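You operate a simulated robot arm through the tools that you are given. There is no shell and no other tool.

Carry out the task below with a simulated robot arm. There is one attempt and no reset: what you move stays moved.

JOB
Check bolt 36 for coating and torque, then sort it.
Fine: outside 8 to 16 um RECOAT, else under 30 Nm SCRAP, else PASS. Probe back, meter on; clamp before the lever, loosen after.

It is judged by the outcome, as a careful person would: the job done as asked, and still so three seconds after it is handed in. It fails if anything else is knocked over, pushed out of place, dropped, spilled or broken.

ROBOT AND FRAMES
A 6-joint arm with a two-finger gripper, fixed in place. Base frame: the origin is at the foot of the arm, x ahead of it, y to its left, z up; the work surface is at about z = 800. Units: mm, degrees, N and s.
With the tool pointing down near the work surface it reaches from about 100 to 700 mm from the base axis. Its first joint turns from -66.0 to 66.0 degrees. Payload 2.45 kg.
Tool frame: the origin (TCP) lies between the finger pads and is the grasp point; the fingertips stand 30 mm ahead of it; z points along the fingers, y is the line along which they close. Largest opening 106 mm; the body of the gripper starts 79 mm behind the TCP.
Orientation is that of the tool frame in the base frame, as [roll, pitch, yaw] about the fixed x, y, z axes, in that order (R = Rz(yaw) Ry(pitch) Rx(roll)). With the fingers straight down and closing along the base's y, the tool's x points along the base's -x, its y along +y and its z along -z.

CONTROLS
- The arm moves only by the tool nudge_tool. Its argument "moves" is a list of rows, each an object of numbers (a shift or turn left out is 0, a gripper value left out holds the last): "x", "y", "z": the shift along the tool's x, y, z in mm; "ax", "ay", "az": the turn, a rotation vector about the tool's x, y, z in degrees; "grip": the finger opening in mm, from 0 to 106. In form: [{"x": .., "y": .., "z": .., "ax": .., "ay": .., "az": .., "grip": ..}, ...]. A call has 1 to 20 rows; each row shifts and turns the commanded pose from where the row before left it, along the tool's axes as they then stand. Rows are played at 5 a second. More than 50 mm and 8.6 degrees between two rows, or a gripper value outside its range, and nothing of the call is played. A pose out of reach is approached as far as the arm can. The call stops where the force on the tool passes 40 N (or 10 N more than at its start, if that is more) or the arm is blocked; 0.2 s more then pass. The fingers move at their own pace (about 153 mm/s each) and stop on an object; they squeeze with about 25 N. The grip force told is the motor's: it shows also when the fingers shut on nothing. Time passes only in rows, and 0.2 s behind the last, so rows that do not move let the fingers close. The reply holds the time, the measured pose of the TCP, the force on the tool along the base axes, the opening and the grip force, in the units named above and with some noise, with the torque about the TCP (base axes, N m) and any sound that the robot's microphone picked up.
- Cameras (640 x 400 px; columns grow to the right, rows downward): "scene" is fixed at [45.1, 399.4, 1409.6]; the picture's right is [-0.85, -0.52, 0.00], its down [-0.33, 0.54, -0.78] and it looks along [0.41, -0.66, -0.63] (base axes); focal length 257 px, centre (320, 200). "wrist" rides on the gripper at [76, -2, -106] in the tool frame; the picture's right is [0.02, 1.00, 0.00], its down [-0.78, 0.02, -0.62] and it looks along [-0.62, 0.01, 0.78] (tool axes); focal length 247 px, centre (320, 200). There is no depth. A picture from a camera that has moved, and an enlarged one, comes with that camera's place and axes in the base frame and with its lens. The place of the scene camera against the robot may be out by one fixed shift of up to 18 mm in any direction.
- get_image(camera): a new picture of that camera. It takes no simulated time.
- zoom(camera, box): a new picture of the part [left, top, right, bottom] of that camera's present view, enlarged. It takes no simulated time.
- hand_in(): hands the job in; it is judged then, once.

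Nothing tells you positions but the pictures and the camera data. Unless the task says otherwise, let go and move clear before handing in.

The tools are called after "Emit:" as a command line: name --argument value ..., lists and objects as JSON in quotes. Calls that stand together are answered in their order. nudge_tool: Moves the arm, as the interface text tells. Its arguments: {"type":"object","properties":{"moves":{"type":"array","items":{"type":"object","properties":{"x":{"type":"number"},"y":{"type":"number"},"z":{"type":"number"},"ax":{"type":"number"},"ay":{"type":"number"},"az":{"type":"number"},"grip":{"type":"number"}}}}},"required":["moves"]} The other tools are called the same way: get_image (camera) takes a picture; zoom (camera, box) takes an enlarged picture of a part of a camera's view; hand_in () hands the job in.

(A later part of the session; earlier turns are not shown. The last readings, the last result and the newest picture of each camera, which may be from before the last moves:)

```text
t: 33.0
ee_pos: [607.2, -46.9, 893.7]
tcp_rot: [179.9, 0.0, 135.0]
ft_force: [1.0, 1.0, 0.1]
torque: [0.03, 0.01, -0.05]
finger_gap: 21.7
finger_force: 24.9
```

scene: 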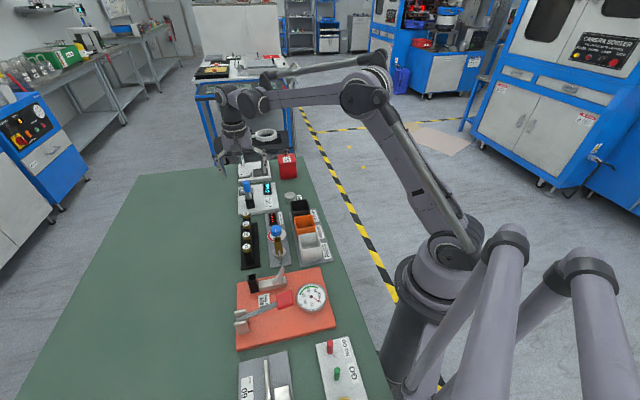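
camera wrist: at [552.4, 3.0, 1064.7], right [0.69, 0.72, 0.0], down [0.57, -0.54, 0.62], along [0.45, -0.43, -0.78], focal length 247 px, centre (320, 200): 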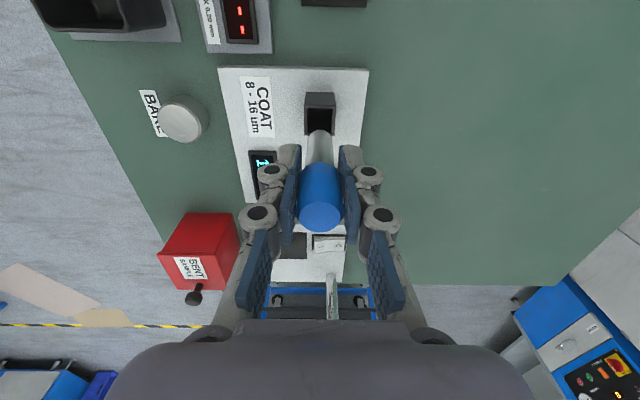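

Emit:
nudge_tool --moves '[{"z": 1}, {}, {"z": 1}, {}]'

Emit:
zoom --camera "scene" --box '[235, 175, 275, 210]'

Emit:
get_image --camera "wrist"

```text
t: 34.0
ee_pos: [606.5, -46.3, 891.9]
tcp_rot: [180.0, -0.1, 135.0]
ft_force: [-1.0, 0.4, 19.8]
torque: [-0.03, -0.01, 0.02]
finger_gap: 21.9
finger_force: 25.3
```

```text
11.43 times, centred on (255, 192) of scene
camera zoom: at [44.7, 399.5, 1409.6], right [-0.85, -0.52, 0.0], down [-0.33, 0.54, -0.78], along [0.41, -0.66, -0.63], focal length 2939 px, centre (1063, 286)
```

zoom: 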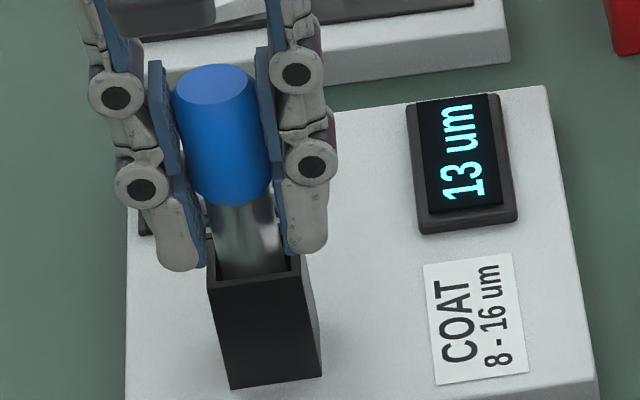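

```text
taken
camera wrist: at [551.9, 4.2, 998.3], right [0.69, 0.72, 0.0], down [0.57, -0.54, 0.62], along [0.45, -0.43, -0.78], focal length 247 px, centre (320, 200)
```

wrist: 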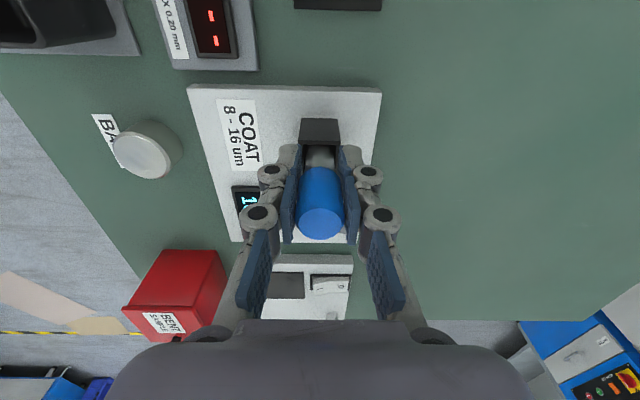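

The probe is bottomed in its socket. I'll release it and back straight up.

Emit:
nudge_tool --moves '[{"z": -1}, {"grip": 60}, {}, {}, {"z": -20}, {"z": -30}, {"z": -30}, {"z": -30}]'

Emit:
zoom --camera "scene" --box '[205, 140, 305, 220]'

Emit:
get_image --camera "wrist"

```text
t: 35.8
ee_pos: [606.2, -46.8, 1001.6]
tcp_rot: [180.0, -0.1, 135.0]
ft_force: [-0.5, 0.2, 0.1]
torque: [0.01, 0.02, -0.01]
finger_gap: 59.8
finger_force: 0.0
```

```text
5.00 times, centred on (255, 180) of scene
camera zoom: at [45.1, 399.4, 1409.6], right [-0.85, -0.52, 0.0], down [-0.33, 0.54, -0.78], along [0.41, -0.66, -0.63], focal length 1286 px, centre (645, 300)
```

zoom: 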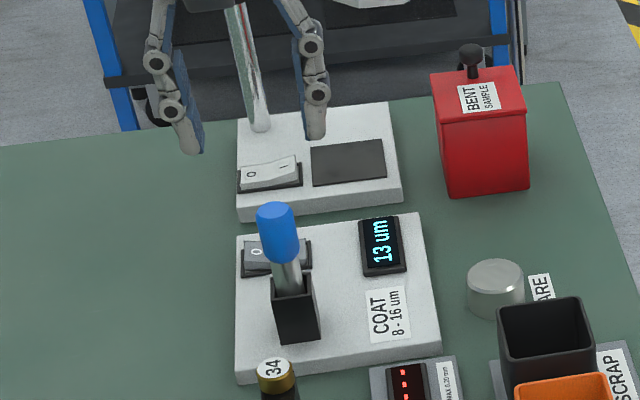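

```text
taken
camera wrist: at [551.3, 5.3, 1107.7], right [0.69, 0.72, 0.0], down [0.57, -0.54, 0.62], along [0.45, -0.43, -0.78], focal length 247 px, centre (320, 200)
```

wrist: 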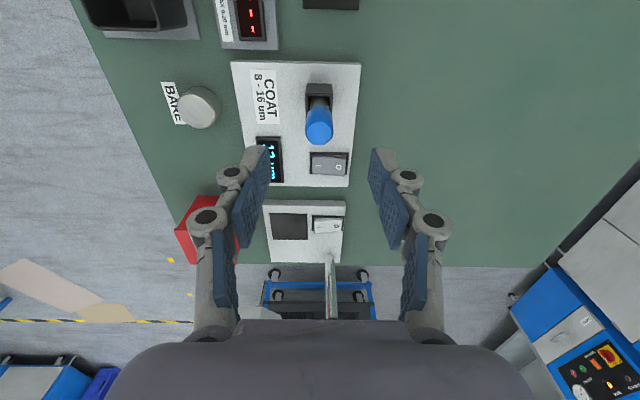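

The probe is standing back in its holder with the meter still on. Next I'll go high over the red torque fixture to study its socket, clamp, lever and dial.

Emit:
nudge_tool --moves '[{"z": -30}, {"z": -30}, {"x": 40, "y": -2}, {"x": 40, "y": -2}, {"x": 40, "y": -2}, {"x": 40, "y": -2}, {"x": 40, "y": -2}, {"x": 40, "y": -2}, {"x": 40, "y": -2}, {"x": 40, "y": -2}, {"x": 40, "y": -2}, {"x": 40, "y": -2}, {"x": 40, "y": -2}, {"x": 40, "y": -2}]'

Emit:
get_image --camera "wrist"

Emit:
zoom --camera "wrist" --box '[180, 60, 440, 230]'

```text
t: 38.8
ee_pos: [250.2, 275.7, 1064.1]
tcp_rot: [180.0, 0.1, 135.0]
ft_force: [-0.4, -0.4, -0.2]
torque: [-0.01, -0.03, 0.0]
finger_gap: 60.1
finger_force: 0.1
```

```text
taken
camera wrist: at [195.0, 328.0, 1170.3], right [0.69, 0.72, 0.0], down [0.56, -0.54, 0.62], along [0.45, -0.43, -0.78], focal length 247 px, centre (320, 200)
```

wrist: 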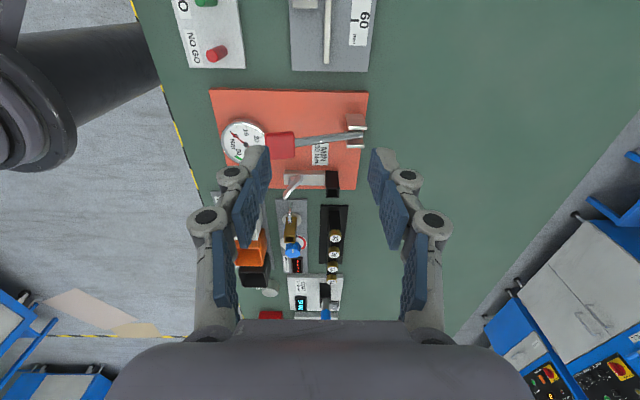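

```text
2.35 times, centred on (310, 145) of wrist
camera zoom: at [195.0, 328.0, 1170.3], right [0.69, 0.72, 0.0], down [0.56, -0.54, 0.62], along [0.45, -0.43, -0.78], focal length 581 px, centre (344, 329)
```

zoom: 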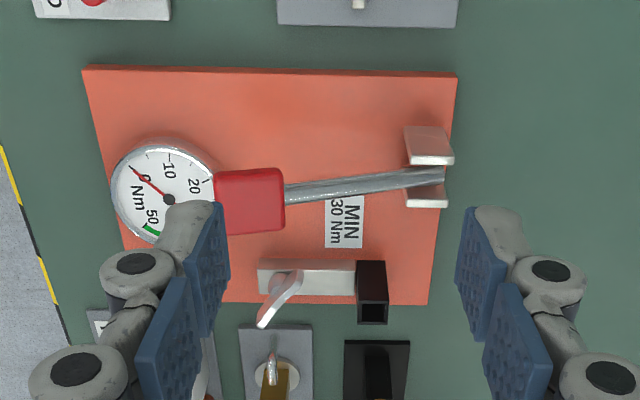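

I see the lever (red handle near (260, 197, 888), pivot near (334, 271, 845)), the black socket near (373, 184), a clamp handle and the dial. I'll zoom in on the clamp and lever from both cameras.

Emit:
zoom --camera "wrist" --box '[270, 160, 360, 215]'

Emit:
zoom --camera "scene" --box '[240, 260, 300, 300]'

Emit:
zoom --camera "scene" --box '[225, 270, 335, 350]'

```text
7.11 times, centred on (315, 188) of wrist
camera zoom: at [195.0, 328.0, 1170.3], right [0.69, 0.72, 0.0], down [0.56, -0.54, 0.62], along [0.45, -0.43, -0.78], focal length 1756 px, centre (356, 289)
```

zoom: 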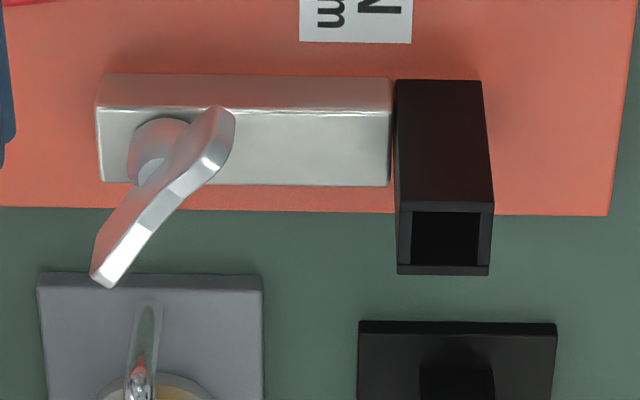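

```text
10.00 times, centred on (270, 280) of scene
camera zoom: at [45.1, 399.4, 1409.6], right [-0.85, -0.52, 0.0], down [-0.33, 0.54, -0.78], along [0.41, -0.66, -0.63], focal length 2572 px, centre (820, -600)
```

zoom: 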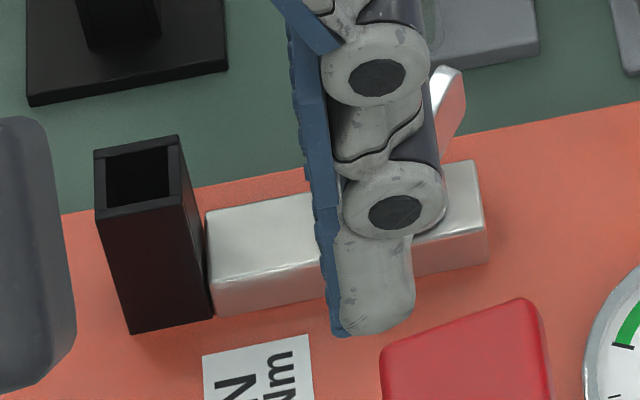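

```text
5.00 times, centred on (280, 310) of scene
camera zoom: at [45.1, 399.4, 1409.6], right [-0.85, -0.52, 0.0], down [-0.33, 0.54, -0.78], along [0.41, -0.66, -0.63], focal length 1286 px, centre (520, -350)
```

zoom: 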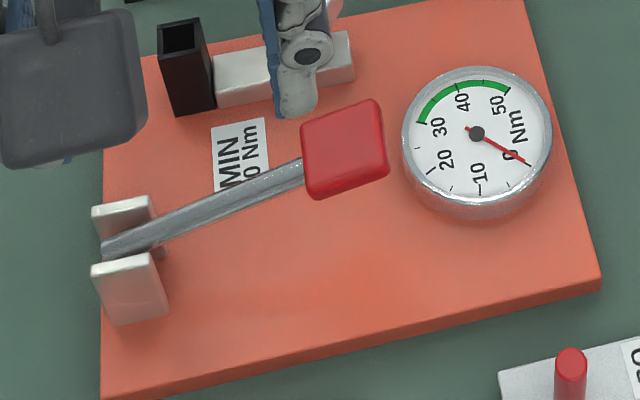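

I'd like an unobstructed view of the clamp, and a good look at the rack before picking bolt 36. I'll move back toward the rack while staying high.

Emit:
nudge_tool --moves '[{"x": -40}, {"x": -40}, {"x": -40}, {"x": -40}, {"x": -40}, {"x": -30}]'

Emit:
get_image --camera "wrist"

Emit:
zoom --camera "scene" --box '[225, 195, 265, 270]'

Emit:
zoom --camera "scene" --box '[240, 260, 300, 300]'

Emit:
zoom --camera "wrist" --box '[240, 20, 400, 160]'

```text
t: 40.2
ee_pos: [413.2, 110.3, 1063.6]
tcp_rot: [-180.0, 0.0, 134.9]
ft_force: [0.7, -0.2, -0.6]
torque: [0.0, 0.02, -0.02]
finger_gap: 60.1
finger_force: 0.1
```

```text
taken
camera wrist: at [357.4, 163.0, 1169.0], right [0.69, 0.72, 0.0], down [0.57, -0.54, 0.62], along [0.45, -0.43, -0.78], focal length 247 px, centre (320, 200)
```

wrist: 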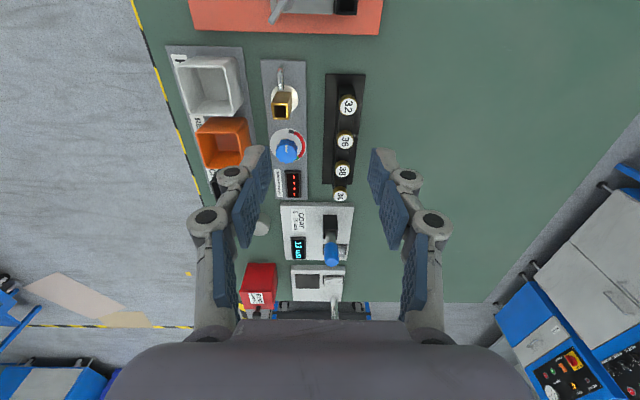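

```text
5.33 times, centred on (245, 232) of scene
camera zoom: at [45.1, 399.4, 1409.6], right [-0.85, -0.52, 0.0], down [-0.33, 0.54, -0.78], along [0.41, -0.66, -0.63], focal length 1372 px, centre (720, 27)
```

zoom: 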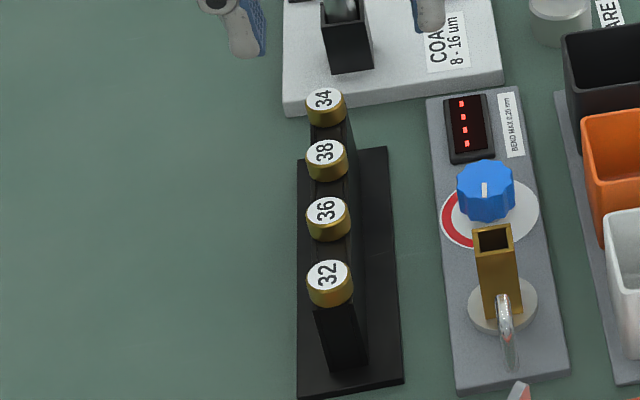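

```text
10.00 times, centred on (270, 280) of scene
camera zoom: at [45.1, 399.4, 1409.6], right [-0.85, -0.52, 0.0], down [-0.33, 0.54, -0.78], along [0.41, -0.66, -0.63], focal length 2572 px, centre (820, -600)
```

zoom: 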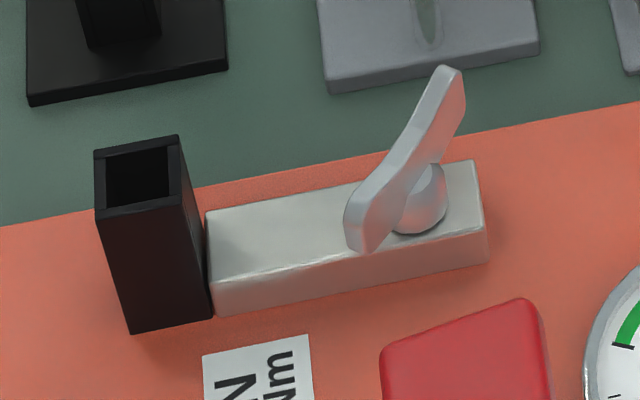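

```text
2.86 times, centred on (320, 90) of wrist
camera zoom: at [357.4, 163.0, 1169.0], right [0.69, 0.72, 0.0], down [0.57, -0.54, 0.62], along [0.45, -0.43, -0.78], focal length 706 px, centre (320, 514)
```

zoom: 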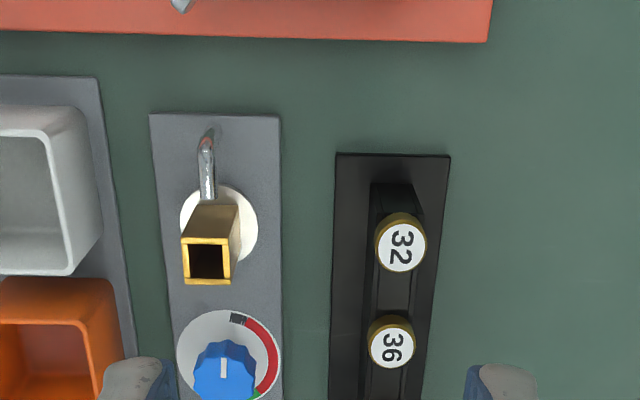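

Bolt heads sit on top of a black rail, about 22 mm brass caps. The clamp has a tilted handle on a hub. I'll zoom the handle from this second angle to learn how it turns.

Emit:
zoom --camera "wrist" --box '[250, 0, 370, 40]'

Emit:
zoom --camera "scene" --box '[265, 262, 295, 290]'

Emit:
zoom --camera "scene" --box '[230, 210, 262, 240]'

```text
5.33 times, centred on (310, 20) of wrist
camera zoom: at [357.4, 163.0, 1169.0], right [0.69, 0.72, 0.0], down [0.57, -0.54, 0.62], along [0.45, -0.43, -0.78], focal length 1317 px, centre (373, 1160)
```

zoom: 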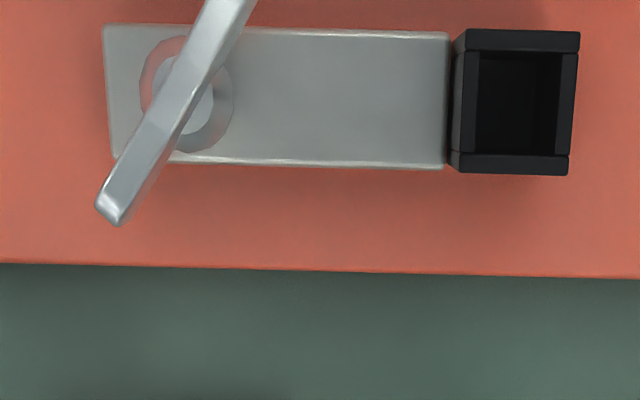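

```text
14.29 times, centred on (280, 276) of scene
camera zoom: at [45.1, 399.4, 1409.6], right [-0.85, -0.52, 0.0], down [-0.33, 0.54, -0.78], along [0.41, -0.66, -0.63], focal length 3674 px, centre (891, -886)
```

zoom: 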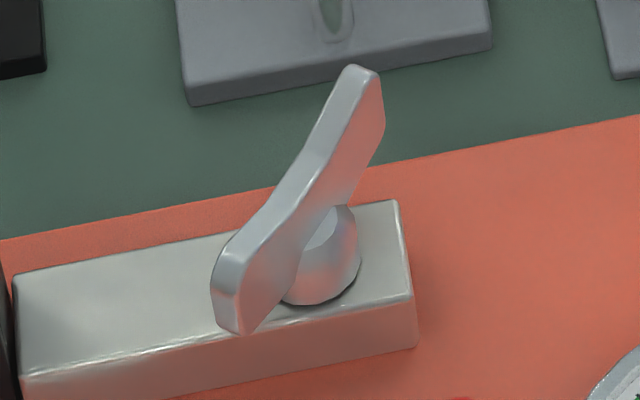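

```text
13.33 times, centred on (246, 225) of scene
camera zoom: at [45.1, 399.4, 1409.6], right [-0.85, -0.52, 0.0], down [-0.33, 0.54, -0.78], along [0.41, -0.66, -0.63], focal length 3429 px, centre (1307, -133)
```

zoom: 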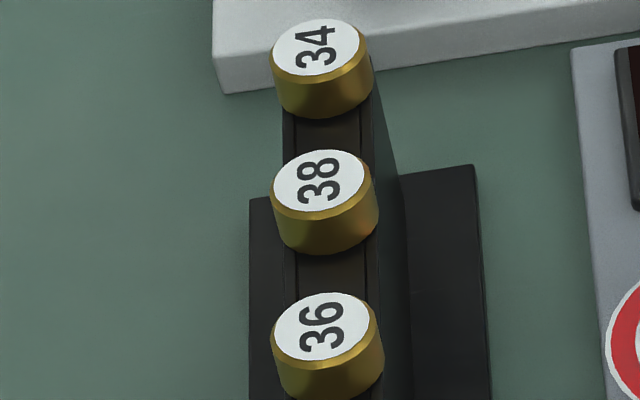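

The clamp handle is a wing about 45 mm long, centred on a hub near (327, 138) and lying along base y. I'll grip bolt 36's head by just the fingertips so that it can be set down on the socket. First I'll hover above it.

Emit:
nudge_tool --moves '[{"x": -33, "y": 17, "grip": 46}, {"x": -32, "y": 17}, {"z": 40}, {"z": 40}, {"z": 40}, {"z": 35}, {}]'

Emit:
zoom --camera "wrist" --box '[220, 60, 420, 220]'

Emit:
zoom --camera "scene" --box '[220, 200, 275, 250]'

```text
t: 41.8
ee_pos: [483.0, 90.1, 905.8]
tcp_rot: [180.0, 0.1, 135.1]
ft_force: [-0.1, -0.5, 0.3]
torque: [0.01, 0.01, 0.0]
finger_gap: 46.1
finger_force: 0.0
```

```text
2.50 times, centred on (320, 140) of wrist
camera zoom: at [427.1, 142.2, 1011.3], right [0.69, 0.72, 0.0], down [0.57, -0.54, 0.62], along [0.45, -0.43, -0.78], focal length 617 px, centre (320, 350)
```

zoom: 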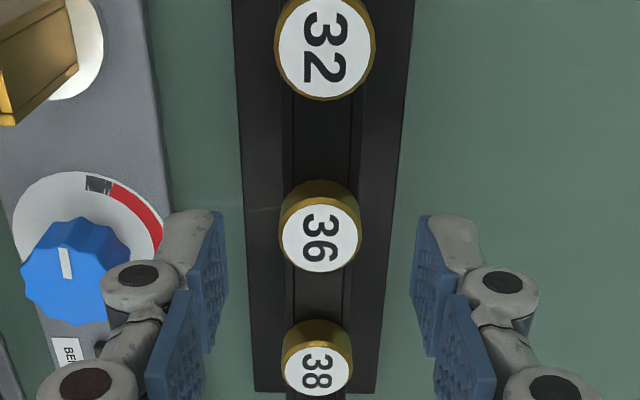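

```text
8.00 times, centred on (248, 225) of scene
camera zoom: at [45.1, 399.4, 1409.6], right [-0.85, -0.52, 0.0], down [-0.33, 0.54, -0.78], along [0.41, -0.66, -0.63], focal length 2057 px, centre (900, 0)
```

zoom: 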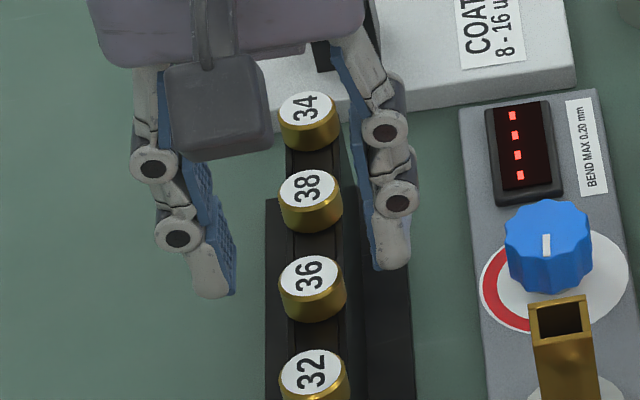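

Nearly centred. I'll trim about 2.5 mm forward and lower until the tips are beside the head.

Emit:
nudge_tool --moves '[{"x": -2.5, "y": -0.5}, {"z": 10}, {"z": 10}, {}]'

Emit:
zoom --camera "wrist" --box '[240, 80, 400, 220]'

Emit:
zoom --camera "scene" --box '[230, 215, 270, 250]'

```text
t: 42.8
ee_pos: [484.6, 88.8, 887.1]
tcp_rot: [-180.0, 0.1, 135.0]
ft_force: [0.5, 0.5, -0.1]
torque: [0.02, -0.02, 0.03]
finger_gap: 46.1
finger_force: 0.1
```

```text
2.86 times, centred on (320, 150) of wrist
camera zoom: at [428.9, 140.1, 992.6], right [0.69, 0.72, 0.0], down [0.56, -0.54, 0.62], along [0.45, -0.43, -0.78], focal length 706 px, centre (320, 343)
```

zoom: 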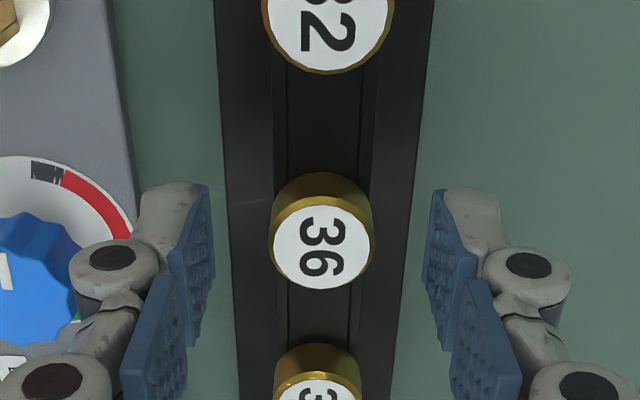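

```text
11.43 times, centred on (250, 232) of scene
camera zoom: at [45.1, 399.4, 1409.6], right [-0.85, -0.52, 0.0], down [-0.33, 0.54, -0.78], along [0.41, -0.66, -0.63], focal length 2939 px, centre (1120, -171)
```

zoom: 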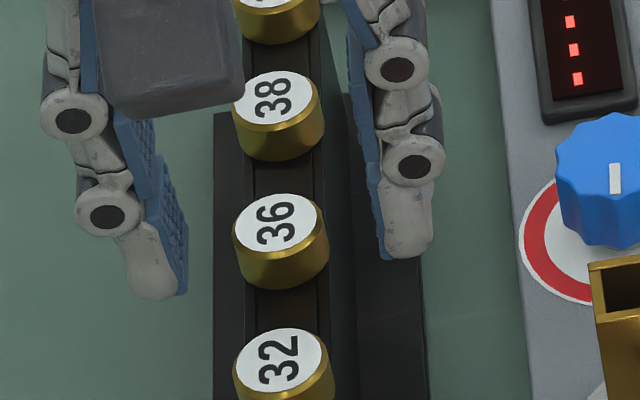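

Parallax puts the head top nearer z 868, so the tips are about level with the head's underside. I'll trim back 2.5 mm, go down 2 mm, close gently and inspect.

Emit:
nudge_tool --moves '[{"x": 2.5}, {"z": 2}, {"grip": 10}, {}, {}]'

Emit:
zoom --camera "wrist" --box '[260, 100, 380, 200]'

Emit:
zoom --camera "scene" --box '[230, 215, 270, 250]'

```text
t: 44.0
ee_pos: [481.9, 90.2, 884.4]
tcp_rot: [180.0, 0.1, 135.0]
ft_force: [0.5, -0.1, 1.7]
torque: [0.04, -0.01, -0.01]
finger_gap: 20.6
finger_force: 25.2
```

```text
4.00 times, centred on (320, 150) of wrist
camera zoom: at [427.1, 142.1, 991.2], right [0.69, 0.72, 0.0], down [0.57, -0.54, 0.62], along [0.45, -0.43, -0.78], focal length 988 px, centre (320, 400)
```

zoom: 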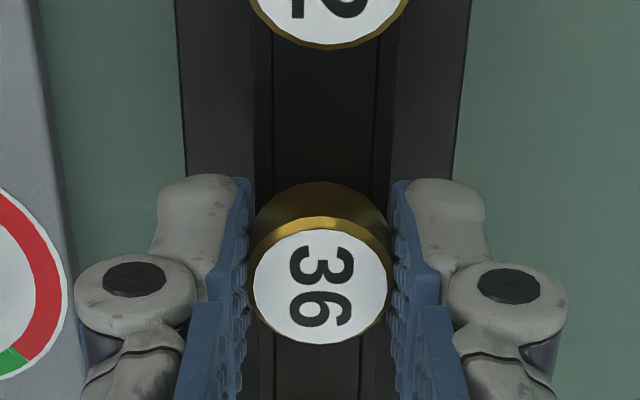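

```text
11.43 times, centred on (250, 232) of scene
camera zoom: at [45.0, 399.4, 1409.6], right [-0.85, -0.52, 0.0], down [-0.33, 0.54, -0.78], along [0.41, -0.66, -0.63], focal length 2939 px, centre (1120, -171)
```

zoom: 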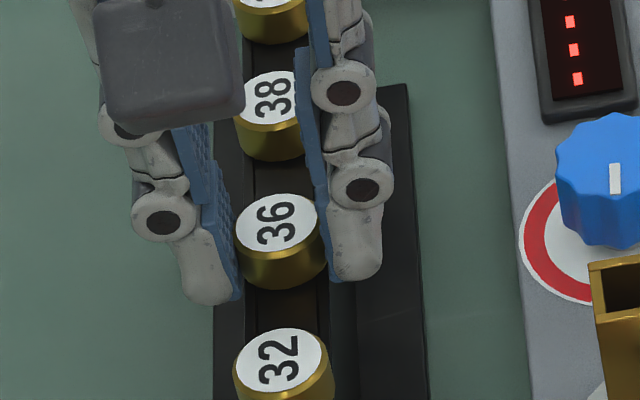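

Gripped at 20.6 mm with the tips level with the head's underside. I'll lift it straight out.

Emit:
nudge_tool --moves '[{"z": -4}, {"z": -8}, {"z": -12}, {"z": -20}, {"z": -30}, {"z": -30}]'

Emit:
zoom --camera "wrist" --box '[240, 80, 400, 220]'

Emit:
zoom --camera "scene" --box '[215, 170, 275, 250]'

```text
t: 45.4
ee_pos: [483.5, 87.7, 988.3]
tcp_rot: [-180.0, 0.0, 135.1]
ft_force: [0.5, 0.4, -1.1]
torque: [-0.01, 0.01, 0.0]
finger_gap: 20.7
finger_force: 25.1
```

```text
2.86 times, centred on (320, 150) of wrist
camera zoom: at [428.6, 140.0, 1094.6], right [0.69, 0.72, 0.0], down [0.57, -0.54, 0.62], along [0.45, -0.43, -0.78], focal length 706 px, centre (320, 343)
```

zoom: 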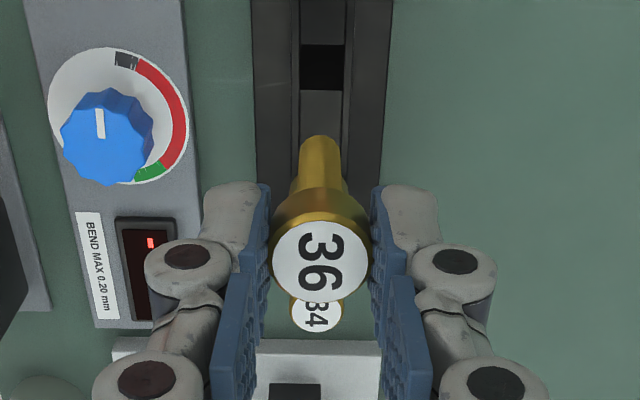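

```text
5.00 times, centred on (245, 210) of scene
camera zoom: at [45.1, 399.4, 1409.6], right [-0.85, -0.52, 0.0], down [-0.33, 0.54, -0.78], along [0.41, -0.66, -0.63], focal length 1286 px, centre (695, 150)
```

zoom: 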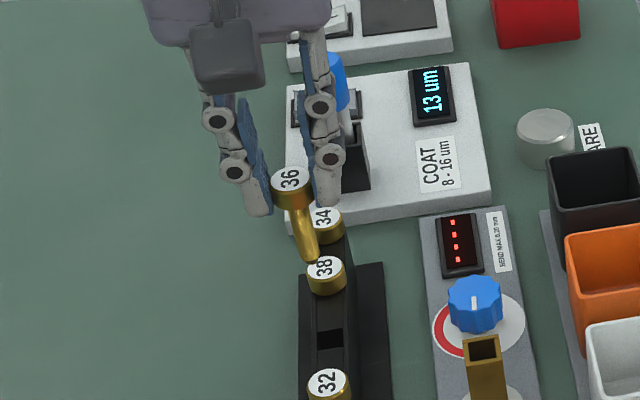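

Bolt 36 is held upright with a clear shank of about 40 mm below the head. I'll carry it over the fixture socket near (376, 181).

Emit:
nudge_tool --moves '[{"x": 30, "y": -3}, {"x": 30, "y": -2}, {"x": 30, "y": -2}, {"x": 30, "y": -2}, {"x": 21, "y": -2}, {}]'

Emit:
get_image --camera "wrist"

Emit:
zoom --camera "wrist" --box '[240, 60, 400, 200]'

Emit:
zoom --camera "scene" --box '[215, 220, 300, 300]'

```text
t: 46.8
ee_pos: [374.1, 181.9, 989.3]
tcp_rot: [179.9, 0.0, 135.0]
ft_force: [-0.8, -0.2, -1.1]
torque: [-0.01, -0.02, 0.04]
finger_gap: 21.0
finger_force: 25.1
```

```text
taken
camera wrist: at [318.5, 233.3, 1094.9], right [0.69, 0.72, 0.0], down [0.56, -0.54, 0.62], along [0.45, -0.43, -0.78], focal length 247 px, centre (320, 200)
```

wrist: 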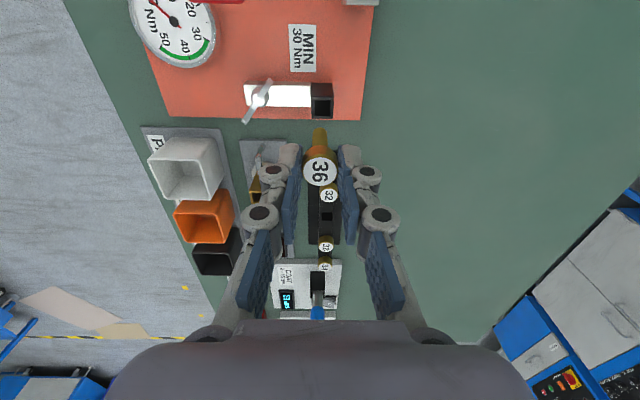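

```text
2.86 times, centred on (320, 130) of wrist
camera zoom: at [318.5, 233.3, 1094.9], right [0.69, 0.72, 0.0], down [0.56, -0.54, 0.62], along [0.45, -0.43, -0.78], focal length 706 px, centre (320, 400)
```

zoom: 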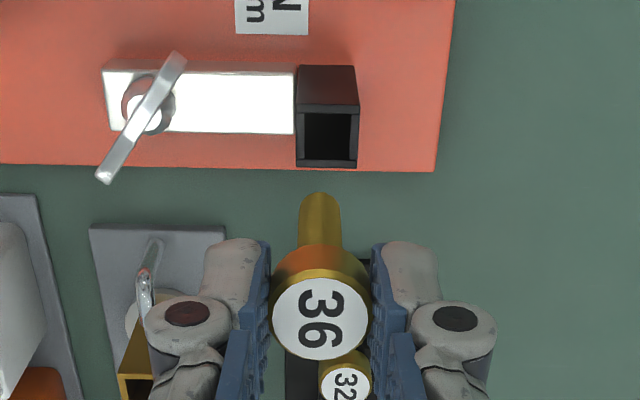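

```text
5.00 times, centred on (258, 260) of scene
camera zoom: at [45.1, 399.4, 1409.6], right [-0.85, -0.52, 0.0], down [-0.33, 0.54, -0.78], along [0.41, -0.66, -0.63], focal length 1286 px, centre (632, -100)
```

zoom: 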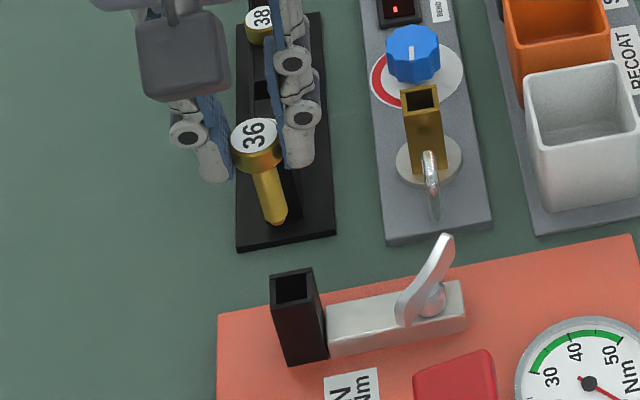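

The socket opening is about 3 mm ahead and 2 mm to +y of the bolt axis. I'll trim and descend partway, then check entry.

Emit:
nudge_tool --moves '[{"x": -3, "y": 2}, {"z": 20}, {"z": 20}, {"z": 8}, {}]'

Emit:
zoom --camera "wrist" --box '[260, 60, 380, 180]'

Emit:
zoom --camera "scene" --box '[225, 235, 285, 295]'

```text
t: 48.0
ee_pos: [378.2, 179.8, 940.7]
tcp_rot: [-179.9, 0.0, 135.0]
ft_force: [-0.6, -0.4, -1.4]
torque: [0.01, 0.02, 0.01]
finger_gap: 20.7
finger_force: 24.9
```

```text
3.33 times, centred on (320, 120) of wrist
camera zoom: at [323.4, 232.2, 1047.6], right [0.69, 0.72, 0.0], down [0.56, -0.54, 0.62], along [0.45, -0.43, -0.78], focal length 823 px, centre (320, 467)
```

zoom: 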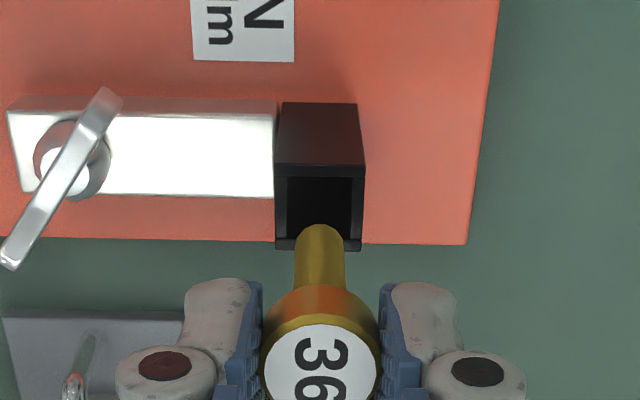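

```text
6.67 times, centred on (255, 265) of scene
camera zoom: at [45.1, 399.4, 1409.6], right [-0.85, -0.52, 0.0], down [-0.33, 0.54, -0.78], along [0.41, -0.66, -0.63], focal length 1714 px, centre (753, -233)
```

zoom: 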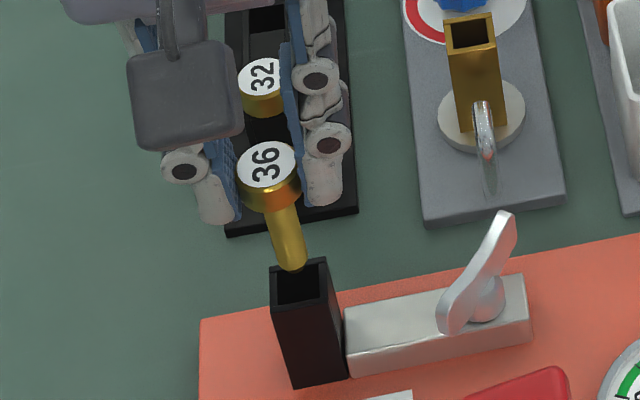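

The two views agree within a few mm. I'll lower until the shank end is just above the rim, where there's no parallax ambiguity.

Emit:
nudge_tool --moves '[{"x": 1, "z": 5}, {"z": 4}, {}]'

Emit:
zoom --camera "wrist" --box '[280, 80, 360, 150]'

Emit:
zoom --camera "scene" --box '[235, 250, 275, 290]'

```text
t: 48.8
ee_pos: [377.7, 181.0, 931.8]
tcp_rot: [-179.9, 0.1, 135.0]
ft_force: [-1.4, 0.6, 23.0]
torque: [0.03, 0.0, -0.03]
finger_gap: 20.4
finger_force: 24.9
```

```text
5.71 times, centred on (320, 115) of wrist
camera zoom: at [322.7, 232.6, 1039.1], right [0.69, 0.72, 0.0], down [0.57, -0.54, 0.62], along [0.45, -0.43, -0.78], focal length 1411 px, centre (320, 686)
```

zoom: 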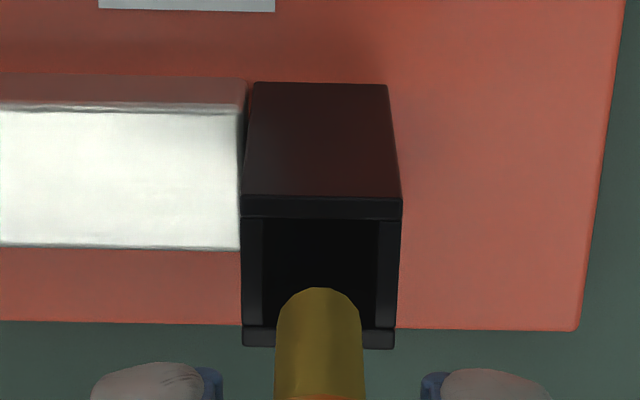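

```text
10.00 times, centred on (255, 270) of scene
camera zoom: at [44.7, 399.3, 1409.6], right [-0.85, -0.52, 0.0], down [-0.33, 0.54, -0.78], along [0.41, -0.66, -0.63], focal length 2572 px, centre (970, -500)
```

zoom: 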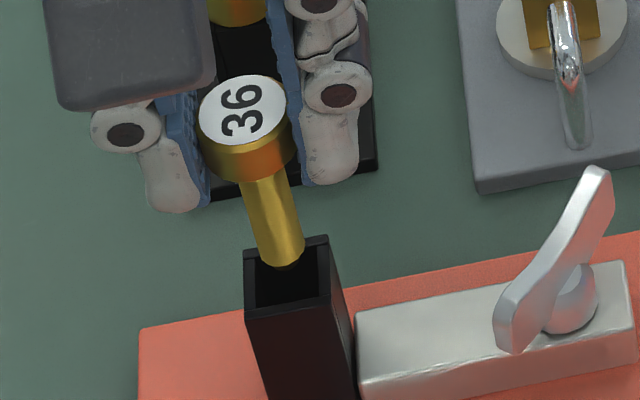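

The shank end is touching the far rim, about 6 mm too far forward. I'll lift, shift back 6 mm and recheck.

Emit:
nudge_tool --moves '[{"z": -5}, {"x": 6}, {"z": 3}, {}]'

Emit:
zoom --camera "wrist" --box '[280, 80, 360, 150]'

Emit:
zoom --camera "scene" --box '[245, 255, 270, 280]'

```text
t: 49.8
ee_pos: [374.9, 184.6, 933.6]
tcp_rot: [179.9, -0.1, 134.9]
ft_force: [0.7, 0.2, -0.3]
torque: [0.03, 0.0, -0.01]
finger_gap: 20.4
finger_force: 24.8
```

```text
5.71 times, centred on (320, 115) of wrist
camera zoom: at [319.4, 238.1, 1040.2], right [0.69, 0.72, 0.0], down [0.57, -0.54, 0.62], along [0.45, -0.43, -0.78], focal length 1411 px, centre (320, 686)
```

zoom: 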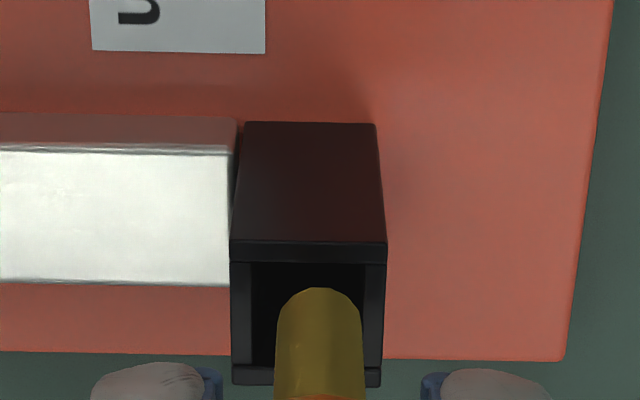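

```text
16.00 times, centred on (258, 268) of scene
camera zoom: at [45.1, 399.4, 1409.6], right [-0.85, -0.52, 0.0], down [-0.33, 0.54, -0.78], along [0.41, -0.66, -0.63], focal length 4115 px, centre (1320, -880)
```

zoom: 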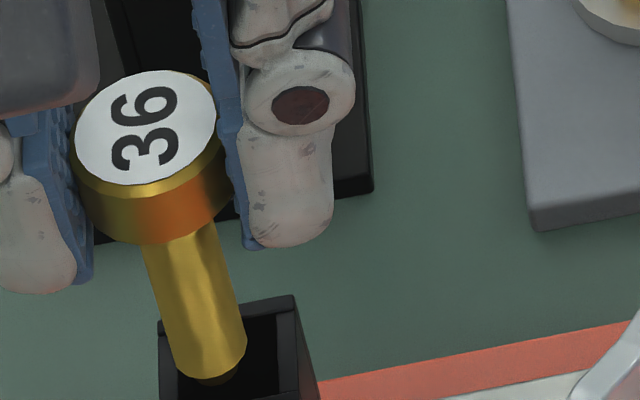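

Now nearly over the opening but about 1.6 mm to the +y side. I'll trim and lower gently.

Emit:
nudge_tool --moves '[{"y": -1.6, "x": 0.8}, {"z": 3}, {"z": 2}, {"z": 2}, {}]'

Emit:
zoom --camera "wrist" --box '[280, 80, 360, 150]'

Emit:
zoom --camera "scene" --box '[245, 260, 270, 285]'

```text
t: 51.0
ee_pos: [373.3, 184.5, 927.0]
tcp_rot: [-179.9, 0.1, 135.0]
ft_force: [1.7, -1.8, 0.4]
torque: [-0.13, -0.12, 0.01]
finger_gap: 20.5
finger_force: 25.6
```

```text
5.71 times, centred on (320, 115) of wrist
camera zoom: at [317.3, 236.8, 1033.4], right [0.69, 0.72, 0.0], down [0.56, -0.54, 0.62], along [0.45, -0.43, -0.78], focal length 1411 px, centre (320, 686)
```

zoom: 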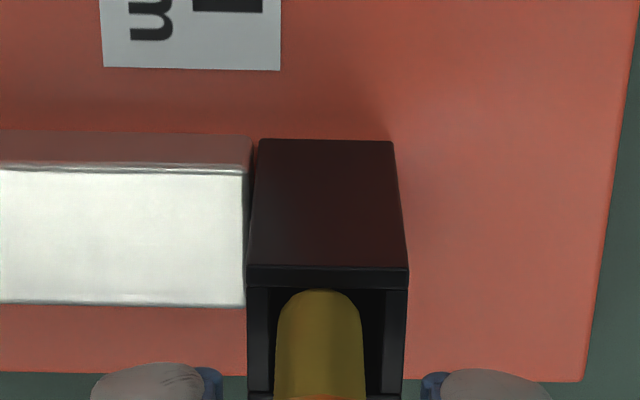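

```text
16.00 times, centred on (258, 272) of scene
camera zoom: at [45.1, 399.4, 1409.6], right [-0.85, -0.52, 0.0], down [-0.33, 0.54, -0.78], along [0.41, -0.66, -0.63], focal length 4115 px, centre (1320, -960)
```

zoom: 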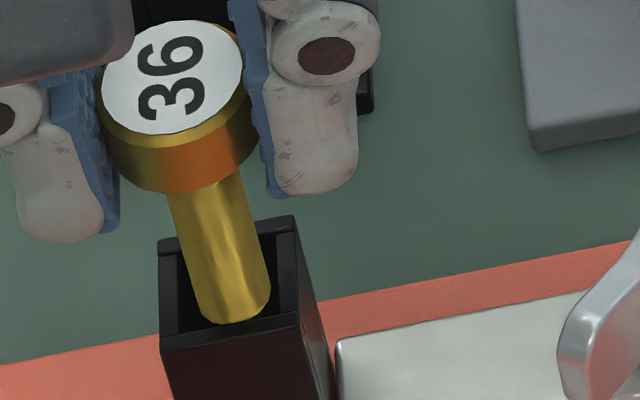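

It's inside the socket but leaning lightly on the near wall. I'll shift 1.5 mm forward and continue down.

Emit:
nudge_tool --moves '[{"x": -1.6, "y": 0.5}, {"z": 3}, {"z": 3}, {"z": 3}, {}]'

Emit:
zoom --camera "scene" --box '[245, 255, 270, 285]'

```text
t: 52.2
ee_pos: [373.9, 184.3, 917.0]
tcp_rot: [-180.0, 0.0, 134.9]
ft_force: [0.4, 0.5, -0.5]
torque: [0.01, -0.03, -0.01]
finger_gap: 20.4
finger_force: 24.7
```

```text
13.33 times, centred on (258, 270) of scene
camera zoom: at [45.1, 399.4, 1409.6], right [-0.85, -0.52, 0.0], down [-0.33, 0.54, -0.78], along [0.41, -0.66, -0.63], focal length 3429 px, centre (1153, -733)
```

zoom: 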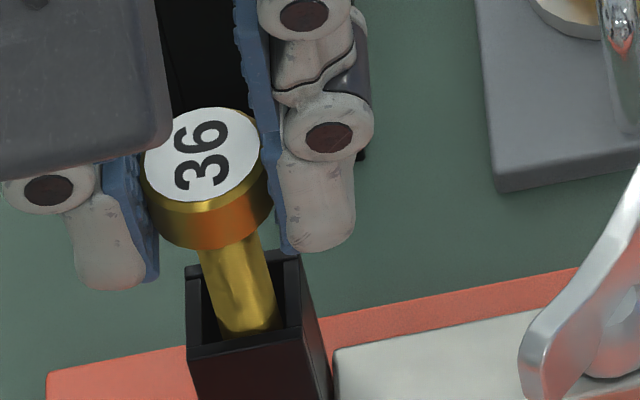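

Emit:
nudge_tool --moves '[{"z": 4}, {"z": 4}, {"z": 4}, {"z": 4}, {"z": 3}, {}]'

Emit:
zoom --camera "scene" --box '[245, 255, 270, 285]'

```text
t: 53.6
ee_pos: [373.2, 183.9, 898.4]
tcp_rot: [180.0, -0.1, 135.1]
ft_force: [-0.5, 0.3, -0.1]
torque: [0.0, 0.02, 0.03]
finger_gap: 20.5
finger_force: 25.1
```

```text
13.33 times, centred on (258, 270) of scene
camera zoom: at [45.1, 399.4, 1409.6], right [-0.85, -0.52, 0.0], down [-0.33, 0.54, -0.78], along [0.41, -0.66, -0.63], focal length 3429 px, centre (1153, -733)
```

zoom: 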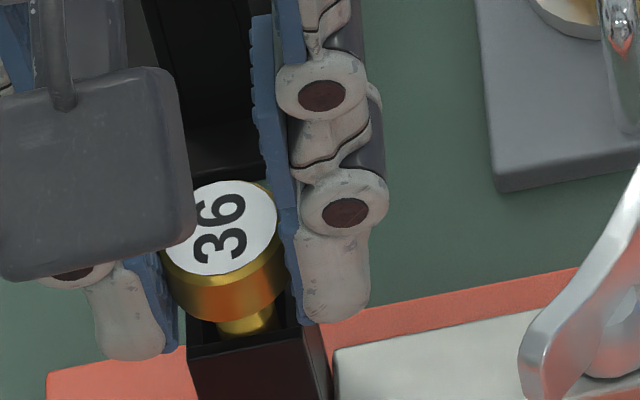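

Emit:
nudge_tool --moves '[{"z": 2}, {"z": 2}, {"z": 2}, {}]'

Emit:
nudge_tool --moves '[{"z": 1.5}, {}]'

Emit:
nudge_tool --moves '[{"z": 1.5}, {}]'

Emit:
zoom --camera "scene" --box '[245, 255, 270, 285]'

```text
t: 54.6
ee_pos: [373.6, 184.6, 893.0]
tcp_rot: [-179.9, 0.1, 134.9]
ft_force: [-0.1, 0.4, -0.7]
torque: [-0.01, 0.03, 0.0]
finger_gap: 20.4
finger_force: 25.0
```

```text
t: 55.2
ee_pos: [374.5, 183.5, 892.5]
tcp_rot: [179.9, 0.1, 135.0]
ft_force: [2.7, 2.1, 2.4]
torque: [0.06, -0.11, -0.02]
finger_gap: 20.6
finger_force: 25.0
```

```text
t: 55.8
ee_pos: [374.0, 183.9, 889.2]
tcp_rot: [179.9, 0.0, 135.0]
ft_force: [6.1, 7.7, 4.2]
torque: [0.25, -0.16, -0.03]
finger_gap: 20.5
finger_force: 25.0
```

```text
13.33 times, centred on (258, 270) of scene
camera zoom: at [45.2, 399.6, 1409.5], right [-0.85, -0.52, 0.0], down [-0.33, 0.54, -0.78], along [0.41, -0.66, -0.63], focal length 3429 px, centre (1153, -733)
```

zoom: 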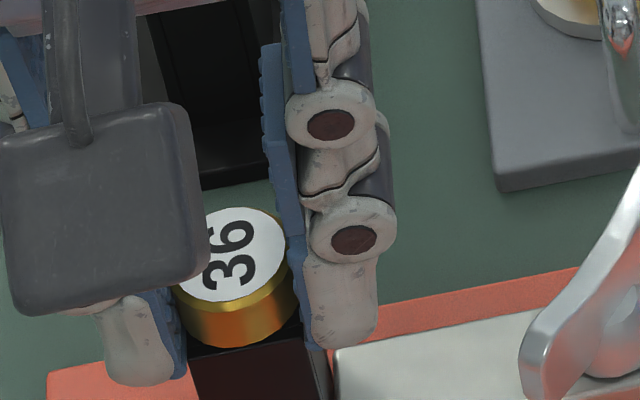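

The head is within a millimetre or two of the rim and a fingertip is just rubbing the socket edge. I'll ease 1 mm, release and let the bolt settle.

Emit:
nudge_tool --moves '[{"z": -0.7}, {"grip": 40}, {}, {}, {"z": -10}, {"z": -25}, {"z": -30}]'

Emit:
zoom --camera "scene" --box '[235, 245, 300, 300]'

Emit:
zoom --camera "wrist" --box '[220, 20, 420, 180]'

```text
t: 57.4
ee_pos: [372.8, 183.0, 955.1]
tcp_rot: [180.0, 0.1, 134.9]
ft_force: [-0.6, -0.5, 0.5]
torque: [0.02, 0.01, -0.01]
finger_gap: 39.9
finger_force: 0.1
```

```text
7.27 times, centred on (268, 272) of scene
camera zoom: at [45.1, 399.4, 1409.6], right [-0.85, -0.52, 0.0], down [-0.33, 0.54, -0.78], along [0.41, -0.66, -0.63], focal length 1870 px, centre (702, -327)
```

zoom: 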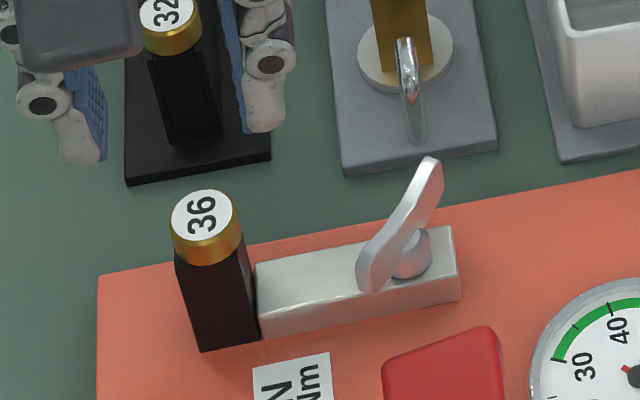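

```text
2.50 times, centred on (320, 100) of wrist
camera zoom: at [318.1, 235.2, 1061.0], right [0.69, 0.72, 0.0], down [0.57, -0.54, 0.62], along [0.45, -0.43, -0.78], focal length 617 px, centre (320, 450)
```

zoom: 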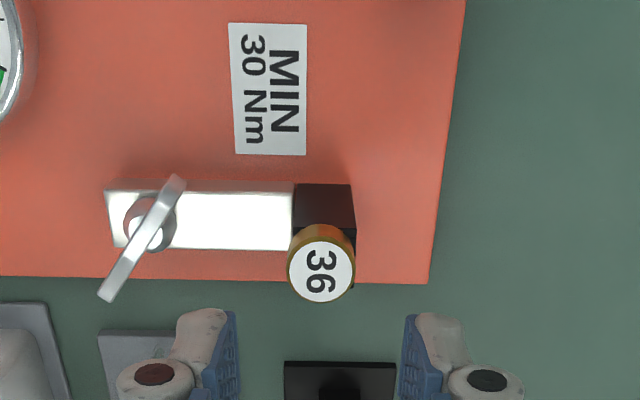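

Bolt 36 is seated in the socket with its head on the rim. Next is the clamp wing, centred near (328, 139) with its blade within about 6° of base y. I'll move above it and turn the gripper to straddle the blade (yaw about −84°).

Emit:
nudge_tool --moves '[{"z": -20}, {"y": -31}, {"y": -31.4}]'

Emit:
nudge_tool --moves '[{"az": -7.83}, {"az": -7.83}, {"az": -7.83}, {"az": -7.83}, {"az": -7.83}, {"az": -7.83}, {"az": -7.83}, {"az": -7.83}, {"az": -7.83}, {"az": -7.83}, {"az": -7.83}, {"az": -7.83}, {"az": -7.83}, {"az": -7.83}, {"az": -7.83}, {"az": -7.83}, {"az": -7.83}, {"az": -7.83}, {}]'

Emit:
get_image --camera "wrist"

Emit:
get_image --camera "scene"

```text
t: 58.2
ee_pos: [328.7, 138.5, 973.3]
tcp_rot: [180.0, 0.0, 135.0]
ft_force: [-0.1, -0.2, 0.2]
torque: [-0.04, 0.02, 0.01]
finger_gap: 40.0
finger_force: 0.0
```

```text
t: 62.2
ee_pos: [330.4, 141.0, 975.3]
tcp_rot: [-179.8, -0.1, -83.9]
ft_force: [0.2, 0.0, -0.2]
torque: [-0.02, -0.02, 0.0]
finger_gap: 40.0
finger_force: 0.1
```

```text
taken
camera wrist: at [339.7, 63.8, 1082.1], right [-0.99, -0.13, 0.0], down [-0.1, 0.78, 0.62], along [-0.08, 0.62, -0.78], focal length 247 px, centre (320, 200)
```

wrist: 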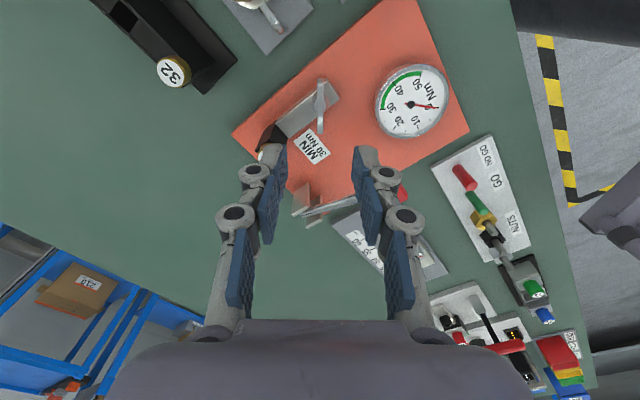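

```text
taken
```

scene: 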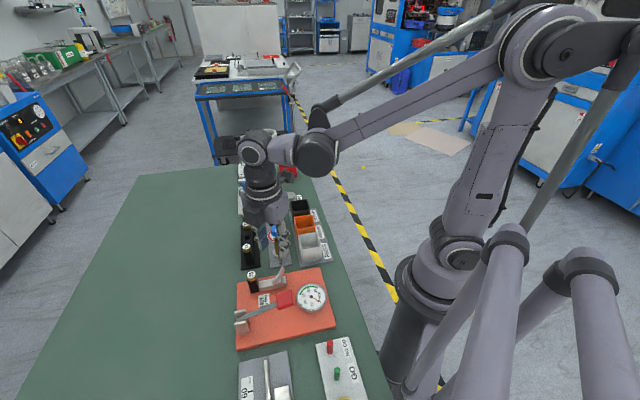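

The blade now appears parallel to the fingers' plane and nearly centred. I'll zoom in for fine alignment.

Emit:
zoom --camera "wrist" --box '[280, 60, 360, 150]'

Emit:
zoom --camera "wrist" --box '[240, 60, 440, 260]'

```text
4.44 times, centred on (320, 105) of wrist
camera zoom: at [339.7, 63.8, 1082.1], right [-0.99, -0.13, 0.0], down [-0.1, 0.78, 0.62], along [-0.08, 0.62, -0.78], focal length 1098 px, centre (320, 622)
```

zoom: 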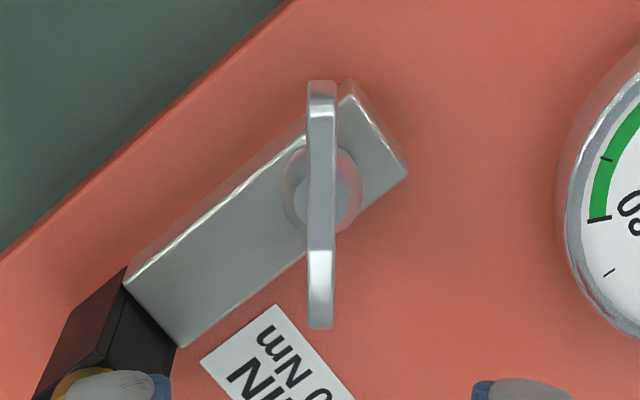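

```text
2.00 times, centred on (340, 160) of wrist
camera zoom: at [339.7, 63.8, 1082.1], right [-0.99, -0.13, 0.0], down [-0.1, 0.78, 0.62], along [-0.08, 0.62, -0.78], focal length 494 px, centre (280, 280)
```

zoom: 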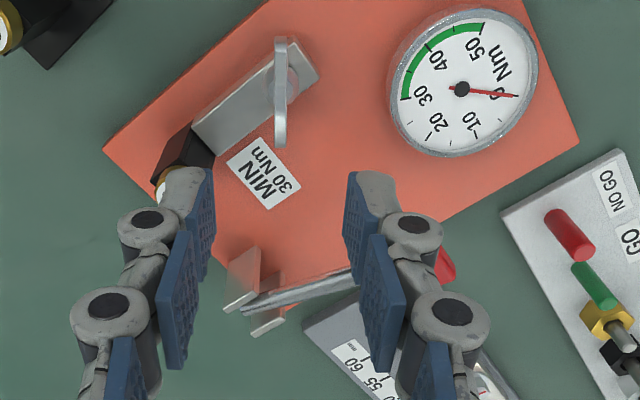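

The blade is centred within about a millimetre. I'll descend so that the tips flank the blade above the bar.

Emit:
nudge_tool --moves '[{"x": 1, "grip": 30}, {"z": 30}, {"z": 30}, {"z": 20}, {"z": 10}, {}]'

Emit:
zoom --camera "wrist" --box '[240, 80, 400, 220]'

Emit:
zoom --camera "scene" --box '[245, 250, 305, 300]'

```text
t: 63.6
ee_pos: [329.2, 141.8, 886.1]
tcp_rot: [-179.9, 0.0, -84.1]
ft_force: [0.1, -0.5, -0.5]
torque: [0.01, -0.01, 0.0]
finger_gap: 30.2
finger_force: 0.0
```

```text
2.86 times, centred on (320, 150) of wrist
camera zoom: at [339.1, 63.5, 991.9], right [-0.99, -0.12, 0.0], down [-0.1, 0.78, 0.62], along [-0.08, 0.62, -0.78], focal length 706 px, centre (320, 343)
```

zoom: 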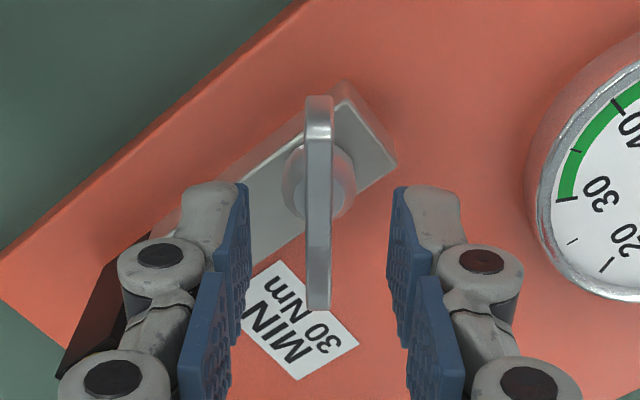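

```text
8.00 times, centred on (275, 275) of scene
camera zoom: at [45.1, 399.4, 1409.6], right [-0.85, -0.52, 0.0], down [-0.33, 0.54, -0.78], along [0.41, -0.66, -0.63], focal length 2057 px, centre (680, -400)
```

zoom: 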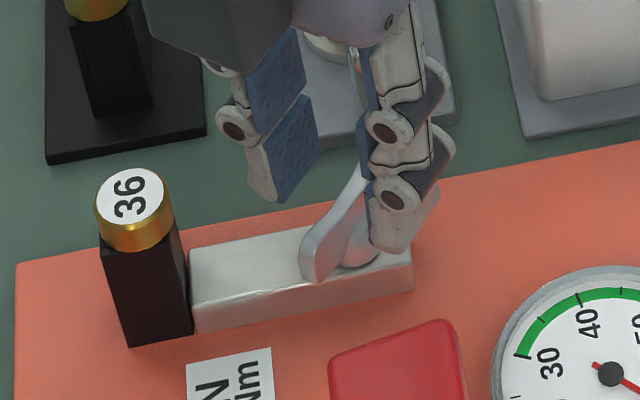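

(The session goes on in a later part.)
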